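You operate a simulated robot arm through the tools that you are given. There is no shell and no other tool. Be economical: measure what you need, move in short steps, check, and stop when the job is done.

Carry out the task below with a simulated robot arm. There is one attempt and no reset: what you move stays moved.

TASK
Put the small pack marked "clips" from the top of the small-work bench and the steel gauge block in the small black crate.
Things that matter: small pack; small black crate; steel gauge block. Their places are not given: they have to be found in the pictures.

It is judged by the outcome, as a careful person would: the job done as asked, and still so three seconds after it is handed in. It fails if anything else is knocked over, pushed out of place, dropped, spilled or broken.

THE ROBOT
A 7-joint arm with a two-finger parallel gripper, fixed in place. Base frame: the origin is at the foot of the arm, x ahead of it, y to its left, z up; the work surface is at about z = 800. Lengths are in mm, angles in degrees, forces in N, time in s.
With the tool pointing down near the work surface it reaches from about 300 to 700 mm from the base axis. Its first joint turns from -66.0 to 66.0 degrees. Payload 1.57 kg.
Tool frame: the origin (TCP) lies between the finger pads and is the grasp point; the fingertips stand 30 mm ahead of it; z points along the fingers, y is the line along which they close. The gripper opens to 110 mm. The fingers are 24 mm wide and 12 mm thick; the gripper's body (48 by 112 mm) begins 78 mm behind the TCP.
Orientation is that of the tool frame in the base frame, as a unit quaternion [x, y, z, w]. With the fingers straight down and closing along the base's y, the tool's x points along the base's -x, its y along +y and its z along -z.

THE INTERFACE
- The arm moves only by the tool nudge_tool. Its argument "increments" is a list of rows, each an object of numbers (a shift or turn left out is 0, a gripper value left out holds the last): "dx", "dy", "dz": the shift along the tool's x, y, z in units of 40 mm (1.0 is 40 mm); "ax", "ay", "az": the turn, a rotation vector about the tool's x, y, z in units of 5 degrees (1.0 is 5 degrees); "grip": the gripper command, from -1 (fully open) to 1 (shut), values between in proportion. In form: [{"dx": .., "dy": .., "dz": .., "ax": .., "ay": .., "az": .., "grip": ..}, ...]. A call has 1 to 12 rows; each row shifts and turns the commanded pose from where the row before left it, along the tool's axes as they then stand. A call with a number of a shift or a turn outside -1 to 1 is refused whole. A row lasts 0.2 s, in which the tool goes at most 50 mm and 8.6 degrees; a call with a longer step from one row to the next is refused whole, and so is a gripper value outside its range. A pose out of reach is approached as far as the arm can. The call stops where the force on the tool passes 40 N (or 10 N more than at its start, if that is more) or the arm is blocked; 0.2 s more then pass. The fingers move at their own pace (about 108 mm/s each) and stop on an object; they squeeze with about 43 N. The grip force told is the motor's: it shows also when the fingers shut on nothing. Time passes only in rows, and 0.2 s behind the last, so rows that do not move let the fingers close. It gives the time, the measured TCP pose, the force on the tool (base axes), the opening and the grip force at its end, in the units of the frame above (readings bear some noise).
- Cameras (640 x 400 px; columns grow to the right, rows downward): "scene" is fixed at [148.7, -371.7, 1393.3]; the picture's right is [0.88, -0.47, 0.00], its down [-0.27, -0.50, -0.83] and it looks along [0.39, 0.73, -0.56] (base axes); focal length 322 px, centre (320, 200). "wrist" rides on the gripper at [-36, 0, -80] in the tool frame; the picture's right is [0.00, -1.00, 0.00], its down [0.97, 0.00, -0.24] and it looks along [0.24, 0.00, 0.97] (tool axes); focal length 218 px, centre (320, 200).
- capture(camera): a new picture of that camera. No time passes.
- pixel_to_xyz(camera, pixels): for up to 12 pixels [column, row] of the newest picture of that camera ("zoom" is the newest enlarged one), the place [x, y, z] in the base frame of the surface seen there, good to about 2 mm, but the place of the scene camera against the robot may be out by one fixed shift of up to 18 mm in any direction. No time passes.
- close_up(camera, box): a new picture of the part [left, top, right, bottom] of that camera's present view, enlarged. No time passes.
- finish_job(): hands the job in; it is judged then, once.

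Work in short steps. Measure before you move; look again where a grasp or a placing could have gone wrong, and mend it. You have 60 turns and 30 pictures in all, the two below and enlarged ones among them. Open the gripper and draw the arm clear of the work before you hand the job in, unless the task says otherwise; then end with one line.

The tools are called after ">>>" as a command line: name --argument value ..., lists and objects as JSON in quotes. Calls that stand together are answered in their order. nudge_tool: Moves the arm, as the interface text tells. Its arguments: {"type":"object","properties":{"increments":{"type":"array","items":{"type":"object","properties":{"dx":{"type":"number"},"dy":{"type":"number"},"dz":{"type":"number"},"ax":{"type":"number"},"ay":{"type":"number"},"az":{"type":"number"},"grip":{"type":"number"}}}}},"required":["increments"]} The other tools are called the same way: capture (camera) takes a picture; pixel_to_xyz (camera, pixels) gives the place of the surface under pixels of a picture; close_up (camera, box) takes an enlarged picture of a part of a camera's view; finish_job () hands the job in.

At the start:

```text
time: 0.0
position: [354.0, 186.2, 1076.4]
tool_rot: [0.001, 1.0, -0.001, 0.0]
wrist_force: [-0.1, -0.1, -0.2]
gripper_width: 110.0
grasp_force: 0.1
```

scene: 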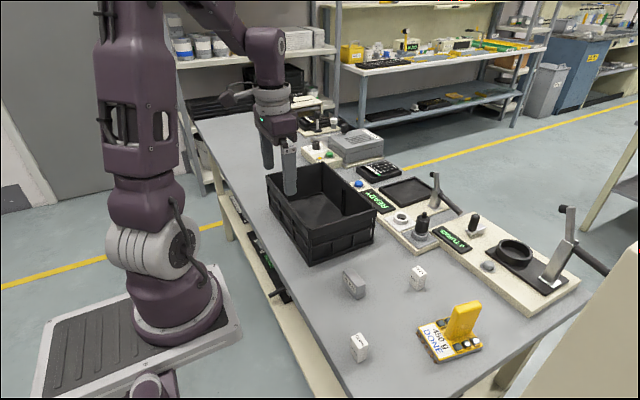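
wrist: 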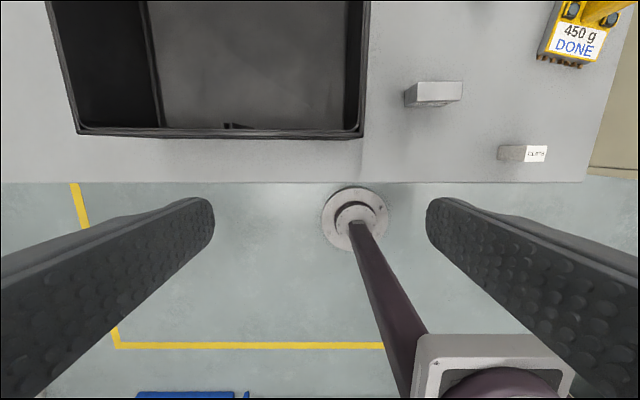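

Two small white packs appear at scene (359,347) and (417,278), with a grey block at (354,284). I'll enlarge the view to read the marks.

>>> close_up --camera "scene" --box '[320, 250, 480, 370]'

>>> close_up --camera "wrist" --box '[380, 60, 600, 190]'

>>> pixel_to_xyz --camera "wrist" --pixels '[[408, 92], [460, 84], [460, 100], [434, 82], [440, 93], [502, 148], [525, 147], [546, 147], [536, 154], [220, 125], [364, 125], [350, 20]]'

>>> pixel_to_xyz --camera "scene" --pixels '[[353, 274], [354, 290], [417, 270], [418, 282], [359, 338], [361, 350], [310, 262], [376, 210], [268, 172], [325, 165], [340, 215], [400, 310]]'

```text
3.33 times, centred on (400, 310) of scene
```

zoom: 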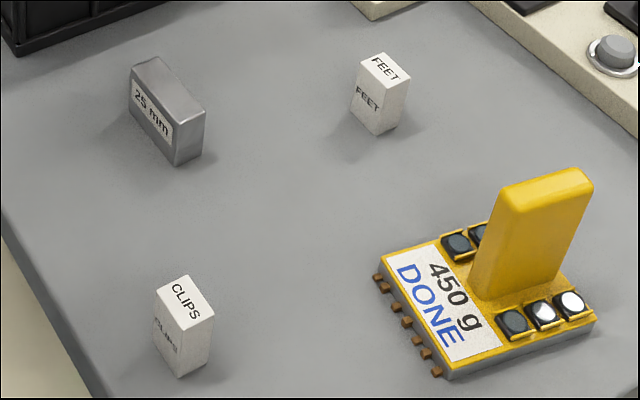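

```text
2.91 times, centred on (490, 125) of wrist
```

zoom: 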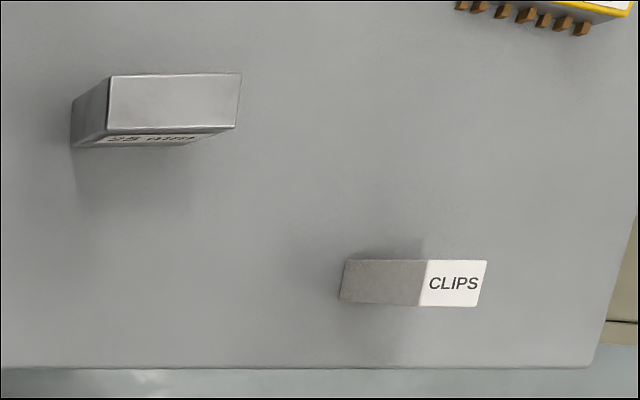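

```text
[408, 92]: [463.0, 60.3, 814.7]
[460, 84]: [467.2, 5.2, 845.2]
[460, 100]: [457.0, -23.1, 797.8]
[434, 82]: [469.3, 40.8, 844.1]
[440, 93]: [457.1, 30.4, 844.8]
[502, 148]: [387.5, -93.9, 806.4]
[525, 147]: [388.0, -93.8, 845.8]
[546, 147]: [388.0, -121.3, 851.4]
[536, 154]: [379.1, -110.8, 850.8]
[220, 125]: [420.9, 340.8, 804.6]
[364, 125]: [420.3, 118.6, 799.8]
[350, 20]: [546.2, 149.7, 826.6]
```

```text
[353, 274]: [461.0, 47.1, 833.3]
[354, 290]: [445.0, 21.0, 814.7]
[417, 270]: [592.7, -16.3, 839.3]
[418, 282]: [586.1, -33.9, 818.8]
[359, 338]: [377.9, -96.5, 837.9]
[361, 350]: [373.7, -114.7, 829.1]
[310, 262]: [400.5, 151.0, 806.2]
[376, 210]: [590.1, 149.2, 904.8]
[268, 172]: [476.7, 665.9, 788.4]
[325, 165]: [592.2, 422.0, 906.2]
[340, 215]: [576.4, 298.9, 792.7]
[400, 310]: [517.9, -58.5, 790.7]
```

CLIPS is the pack near the bench edge (wrist zoom 455,284). The other pack is marked FEET, so it stays. Next I measure the corners of the block, the pack and the crate.

>>> pixel_to_xyz --camera "zoom" --pixels '[[111, 77], [238, 76], [234, 124], [108, 125], [170, 100], [428, 264], [484, 264], [476, 303], [422, 302], [455, 284]]'

>>> pixel_to_xyz --camera "wrist" --pixels '[[80, 130], [220, 133], [362, 132], [366, 60], [366, 10], [250, 60], [300, 30], [200, 20], [110, 60], [60, 20], [220, 128], [340, 60]]'

```text
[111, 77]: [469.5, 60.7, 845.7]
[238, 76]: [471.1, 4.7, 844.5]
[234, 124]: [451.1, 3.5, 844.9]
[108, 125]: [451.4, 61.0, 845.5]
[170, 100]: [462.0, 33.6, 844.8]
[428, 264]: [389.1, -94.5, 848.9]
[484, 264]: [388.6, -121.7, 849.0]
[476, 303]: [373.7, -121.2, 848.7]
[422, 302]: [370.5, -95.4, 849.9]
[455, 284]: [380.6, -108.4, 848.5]
```

```text
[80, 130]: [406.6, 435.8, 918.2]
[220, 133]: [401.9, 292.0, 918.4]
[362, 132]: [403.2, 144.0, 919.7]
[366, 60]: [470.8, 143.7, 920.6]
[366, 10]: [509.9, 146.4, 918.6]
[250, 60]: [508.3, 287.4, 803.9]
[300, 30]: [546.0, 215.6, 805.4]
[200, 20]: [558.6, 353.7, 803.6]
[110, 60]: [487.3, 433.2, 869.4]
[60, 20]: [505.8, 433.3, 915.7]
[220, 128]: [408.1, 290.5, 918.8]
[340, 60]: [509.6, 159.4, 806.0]
```

Block centre is about (461,33), top 845. CLIPS is about (381,-108), top 849. The crate spans x 402–600, y 143–435, with its rim at 919 and floor at 804. I move high above the clips pack and come partway down.

>>> nudge_tool --increments '[{"dy": -0.92, "dx": -0.084, "grip": -1}, {"dy": -0.92, "dx": -0.084}, {"dy": -0.92, "dx": -0.084}, {"dy": -0.92, "dx": -0.084}, {"dy": -0.92, "dx": -0.084}, {"dy": -0.92, "dx": -0.084}, {"dy": -0.92, "dx": -0.084}, {"dy": -0.915, "dx": -0.087}, {"dz": 1}, {"dz": 1}, {"dz": 1}, {"dz": 0.6}]'

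>>> capture --camera "wrist"

```text
time: 2.6
position: [382.6, -108.3, 933.5]
tool_rot: [0.0, 1.0, 0.0, 0.001]
wrist_force: [-0.2, -0.3, -0.2]
gripper_width: 110.0
grasp_force: 0.0
```

```text
25 pictures are left
```

wrist: 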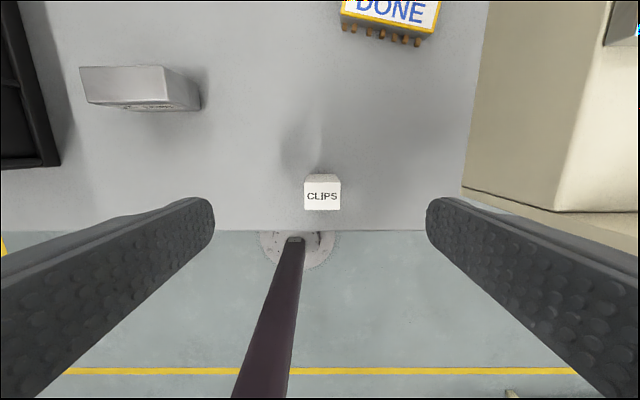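

The pack is centred between the fingers at (322,193). A beige box stands at the right, so I check its clearance first.

>>> pixel_to_xyz --camera "wrist" --pixels '[[466, 180], [500, 100], [550, 205], [590, 100], [322, 193], [306, 183], [339, 209], [480, 60]]'

```text
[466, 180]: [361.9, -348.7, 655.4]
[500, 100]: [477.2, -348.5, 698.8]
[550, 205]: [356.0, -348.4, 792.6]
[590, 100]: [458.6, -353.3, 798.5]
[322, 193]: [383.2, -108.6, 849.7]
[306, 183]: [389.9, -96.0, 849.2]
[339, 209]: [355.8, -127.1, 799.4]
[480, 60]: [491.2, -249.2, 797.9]
```

The box is far off (y -348). I lower to TCP z of about 836 and close.

>>> nudge_tool --increments '[{"dz": 0.8}, {"dz": 0.8}, {"dz": 0.6}, {"dz": 0.24}, {"grip": 1}, {"grip": 1}, {"grip": 1}, {"grip": 1}]'

```text
time: 4.4
position: [381.2, -106.6, 835.8]
tool_rot: [0.001, 1.0, 0.0, 0.0]
wrist_force: [-0.1, -0.1, -0.4]
gripper_width: 26.5
grasp_force: 37.5
```

The grip is good at 26.5 mm. I lift to about 1010.

>>> nudge_tool --increments '[{"dz": -0.5}, {"dz": -0.9}, {"dz": -1}, {"dz": -1}, {"dz": -1}]'

>>> nudge_tool --increments '[{"dy": 0.952, "dx": -0.248}, {"dy": 0.952, "dx": -0.248}, {"dy": 0.952, "dx": -0.248}, {"dy": 0.952, "dx": -0.248}, {"dy": 0.952, "dx": -0.248}, {"dy": 0.952, "dx": -0.248}, {"dy": 0.952, "dx": -0.248}, {"dy": 0.952, "dx": -0.248}, {"dy": 0.952, "dx": -0.248}, {"dy": 0.952, "dx": -0.248}, {"dy": 0.952, "dx": -0.248}, {"dy": 0.952, "dx": -0.248}]'

>>> capture --camera "wrist"

>>> capture --camera "scene"

```text
time: 5.6
position: [381.6, -104.3, 1015.3]
tool_rot: [0.001, 1.0, 0.0, 0.0]
wrist_force: [0.8, -0.4, 0.1]
gripper_width: 26.8
grasp_force: 37.7
```

```text
time: 8.2
position: [499.7, 352.1, 1010.4]
tool_rot: [0.0, 1.0, 0.0, -0.001]
wrist_force: [0.5, -0.8, -1.1]
gripper_width: 26.7
grasp_force: 37.4
```

```text
24 pictures are left
```

wrist: 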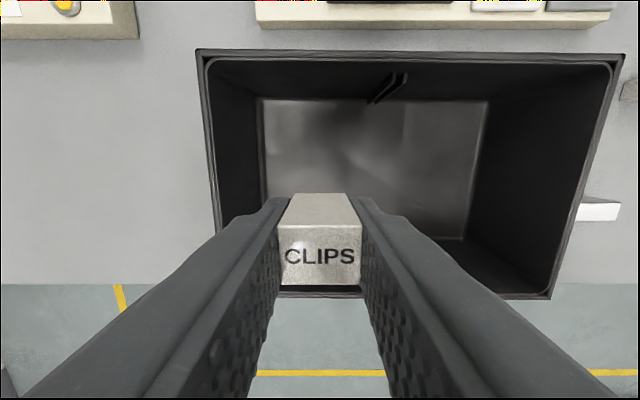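

```text
23 pictures are left
```

scene: 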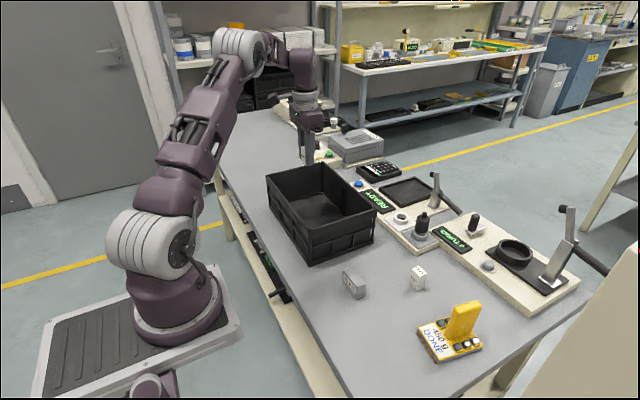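

The crate rim spans columns 200–620, rows 50–298. I measure its inside walls and the feature at (390,88) from this viewpoint.

>>> pixel_to_xyz --camera "wrist" --pixels '[[202, 56], [615, 62], [549, 296], [220, 215], [265, 110], [484, 110], [465, 236], [390, 88], [400, 58], [265, 185], [375, 150], [450, 297]]'

>>> close_up --camera "wrist" --box '[190, 40, 640, 310]'

```text
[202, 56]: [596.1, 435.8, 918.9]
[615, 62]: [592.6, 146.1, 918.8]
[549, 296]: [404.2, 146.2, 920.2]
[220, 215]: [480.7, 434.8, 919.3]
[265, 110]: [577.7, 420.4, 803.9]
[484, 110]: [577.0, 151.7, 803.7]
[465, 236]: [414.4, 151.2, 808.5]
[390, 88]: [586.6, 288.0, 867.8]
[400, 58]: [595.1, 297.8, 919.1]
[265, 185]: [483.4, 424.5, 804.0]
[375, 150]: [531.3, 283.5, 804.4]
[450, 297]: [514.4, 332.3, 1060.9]
```

```text
1.42 times, centred on (415, 175) of wrist
```

zoom: 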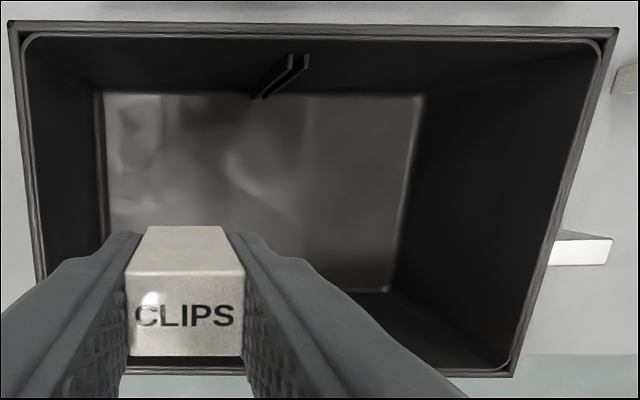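

The floor is clear (z 804) and the inside spans y 151–424. I lower the pack until it just reaches the floor (TCP about 844) and open partway.

>>> nudge_tool --increments '[{"dz": 1}, {"dz": 1}, {"dz": 1}, {"dz": 0.7}, {"dz": 0.45}, {}]'

```text
time: 9.6
position: [499.4, 350.3, 844.1]
tool_rot: [0.0, 1.0, 0.0, 0.0]
wrist_force: [1.1, -0.6, 0.1]
gripper_width: 26.6
grasp_force: 37.4
```

>>> nudge_tool --increments '[{"dz": 0.05}, {"grip": -0.1}, {"grip": -0.1}, {"dz": -0.5}, {"dz": -1}, {"dz": -1}, {"dz": -1}, {"dz": -0.7}]'

>>> capture --camera "wrist"

```text
time: 11.4
position: [499.8, 350.0, 1010.7]
tool_rot: [0.0, 1.0, 0.0, 0.0]
wrist_force: [-0.7, 0.1, 0.4]
gripper_width: 60.4
grasp_force: 0.0
```

```text
21 pictures are left
```

wrist: 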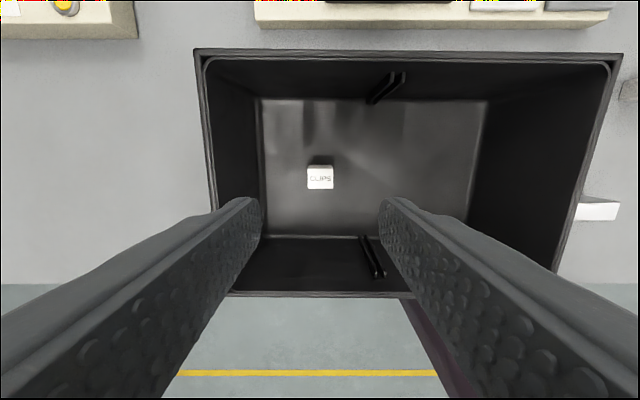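

CLIPS stands upright in the crate at (320,177). Next I go above the block with the gripper fully open.

>>> nudge_tool --increments '[{"dy": -0.99, "dx": 0.121}, {"dy": -0.99, "dx": 0.121}, {"dy": -0.99, "dx": 0.121}, {"dy": -0.99, "dx": 0.121}, {"dy": -0.99, "dx": 0.121}, {"dy": -0.99, "dx": 0.121, "grip": -1}, {"dy": -0.99, "dx": 0.121}, {"dy": -0.99, "dx": 0.121}, {}, {"dz": 1}, {"dz": 0.9}, {}]'

>>> capture --camera "wrist"

```text
time: 14.0
position: [460.3, 34.6, 932.8]
tool_rot: [0.0, 1.0, 0.0, 0.0]
wrist_force: [0.3, -0.8, 0.1]
gripper_width: 110.1
grasp_force: 0.0
```

```text
20 pictures are left
```

wrist: 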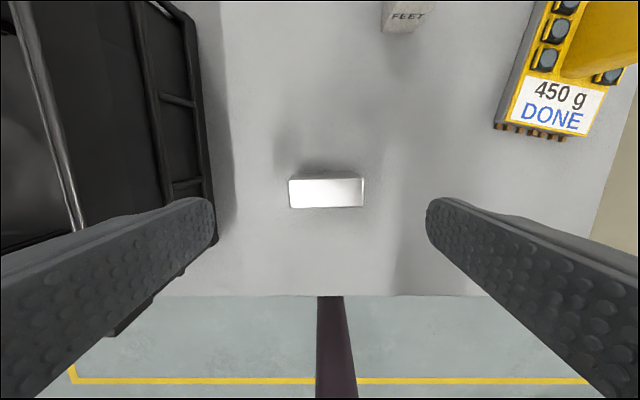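

The block at columns 289–365 sits slightly right of centre, so I measure it again.

>>> pixel_to_xyz --camera "wrist" --pixels '[[291, 193], [362, 193], [327, 182], [327, 205], [212, 200]]'

```text
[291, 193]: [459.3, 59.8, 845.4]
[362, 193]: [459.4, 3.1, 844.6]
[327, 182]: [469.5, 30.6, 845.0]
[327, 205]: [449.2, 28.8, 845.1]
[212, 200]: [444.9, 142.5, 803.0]
```

>>> nudge_tool --increments '[{"dz": 0.8, "dy": -0.06}, {"dz": 0.8}, {"dz": 0.6}, {"dz": 0.25}, {"grip": 1}, {"grip": 1}, {"grip": 1}, {"grip": 1}]'

```text
time: 15.8
position: [462.8, 32.2, 836.2]
tool_rot: [0.0, 1.0, -0.001, 0.0]
wrist_force: [0.5, -0.4, 0.2]
gripper_width: 59.7
grasp_force: 42.9
```

Gripped at 59.7 mm. I lift gently and check that it holds.

>>> nudge_tool --increments '[{"dz": -0.3}, {"dz": -0.6}, {"dz": -0.9}, {"dz": -0.9}, {"dz": -0.9}, {"dz": -0.8}, {}]'

>>> capture --camera "wrist"

```text
time: 17.4
position: [464.3, 29.8, 1011.3]
tool_rot: [0.001, 1.0, 0.0, 0.0]
wrist_force: [0.0, 0.1, -4.8]
gripper_width: 60.1
grasp_force: 43.7
```

```text
19 pictures are left
```

wrist: 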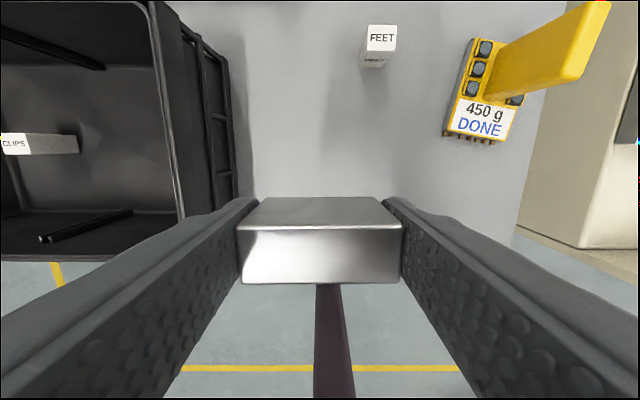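

The block is held level. I carry it to (500, 240) inside the crate, clear of CLIPS at y 350, and lower it.

>>> nudge_tool --increments '[{"dy": 0.5, "dx": -0.1}, {"dy": 0.8, "dx": -0.15}, {"dy": 0.8, "dx": -0.15}, {"dy": 0.8, "dx": -0.15}, {"dy": 0.8, "dx": -0.15}, {"dy": 0.8, "dx": -0.15}, {"dy": 0.6, "dx": -0.05}, {"dy": 0.15}, {}]'

>>> nudge_tool --increments '[{"dz": 0.6}, {"dz": 0.9}, {"dz": 0.9}, {"dz": 0.9}, {"dz": 0.5}, {"dz": 0.3}, {}]'

```text
time: 19.4
position: [498.7, 242.6, 1011.9]
tool_rot: [-0.001, 1.0, 0.001, 0.0]
wrist_force: [-0.3, 0.1, -4.5]
gripper_width: 59.7
grasp_force: 42.6
```

```text
time: 21.0
position: [498.8, 237.8, 850.0]
tool_rot: [0.001, 1.0, -0.001, -0.001]
wrist_force: [-0.5, -0.3, -4.0]
gripper_width: 59.8
grasp_force: 42.7
```

Still unloaded at z 850; contact should come near 842. I lower in small steps.

>>> nudge_tool --increments '[{"dz": 0.1}, {"dz": 0.06}, {}]'

```text
time: 21.8
position: [498.4, 240.8, 842.7]
tool_rot: [0.0, 1.0, -0.001, 0.0]
wrist_force: [0.6, 0.2, -4.1]
gripper_width: 59.9
grasp_force: 43.7
```

>>> nudge_tool --increments '[{"dz": 0.05}, {}]'

```text
time: 22.4
position: [497.3, 240.2, 842.1]
tool_rot: [-0.001, 1.0, 0.0, -0.001]
wrist_force: [-0.9, 0.0, 5.0]
gripper_width: 59.7
grasp_force: 42.6
```

The force now reads +5 N, so the block is on the floor. I release it and retreat up.

>>> nudge_tool --increments '[{"grip": -0.5}, {"grip": -0.5}, {"grip": -0.5}, {"dz": -0.5}, {"dz": -1}, {"dz": -1}, {"dz": -1}, {"dz": -1}, {"dz": -1}, {"dx": 0.8}, {"dx": 0.8}, {}]'

>>> capture --camera "wrist"

>>> capture --camera "scene"

```text
time: 25.0
position: [433.6, 241.2, 1060.1]
tool_rot: [0.0, 1.0, 0.0, 0.0]
wrist_force: [-0.2, -0.2, -0.2]
gripper_width: 82.5
grasp_force: 0.1
```

```text
18 pictures are left
```

wrist: 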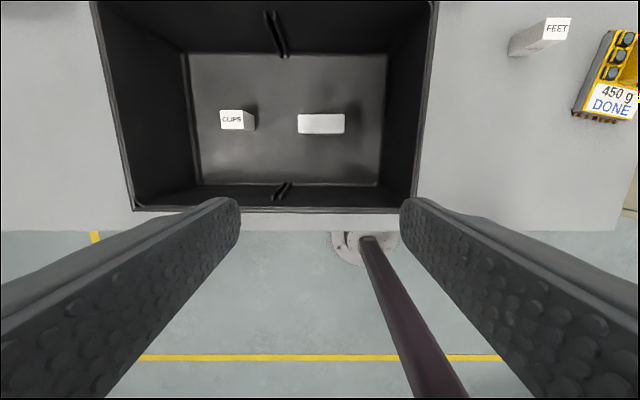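

```text
17 pictures are left
```

scene: 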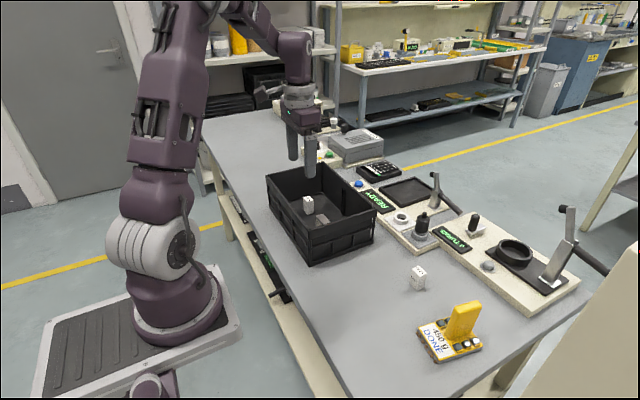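

Both items stand in the crate at wrist (238,120) and (321,124), and everything else is where it was. I open fully and draw back to the start position.

>>> nudge_tool --increments '[{"dx": 0.9, "dy": -0.7, "grip": -1}, {"dx": 0.9, "dy": -0.7}, {}, {}]'

>>> finish_job

```text
time: 26.0
position: [362.6, 184.9, 1057.2]
tool_rot: [0.0, 1.0, 0.0, 0.0]
wrist_force: [0.3, -0.3, -0.1]
gripper_width: 110.1
grasp_force: 0.1
```

```text
The job is handed in.
```

The "clips" pack and the steel gauge block are both standing in the small black crate, nothing else on the bench was moved, and the arm is drawn clear with the gripper open.
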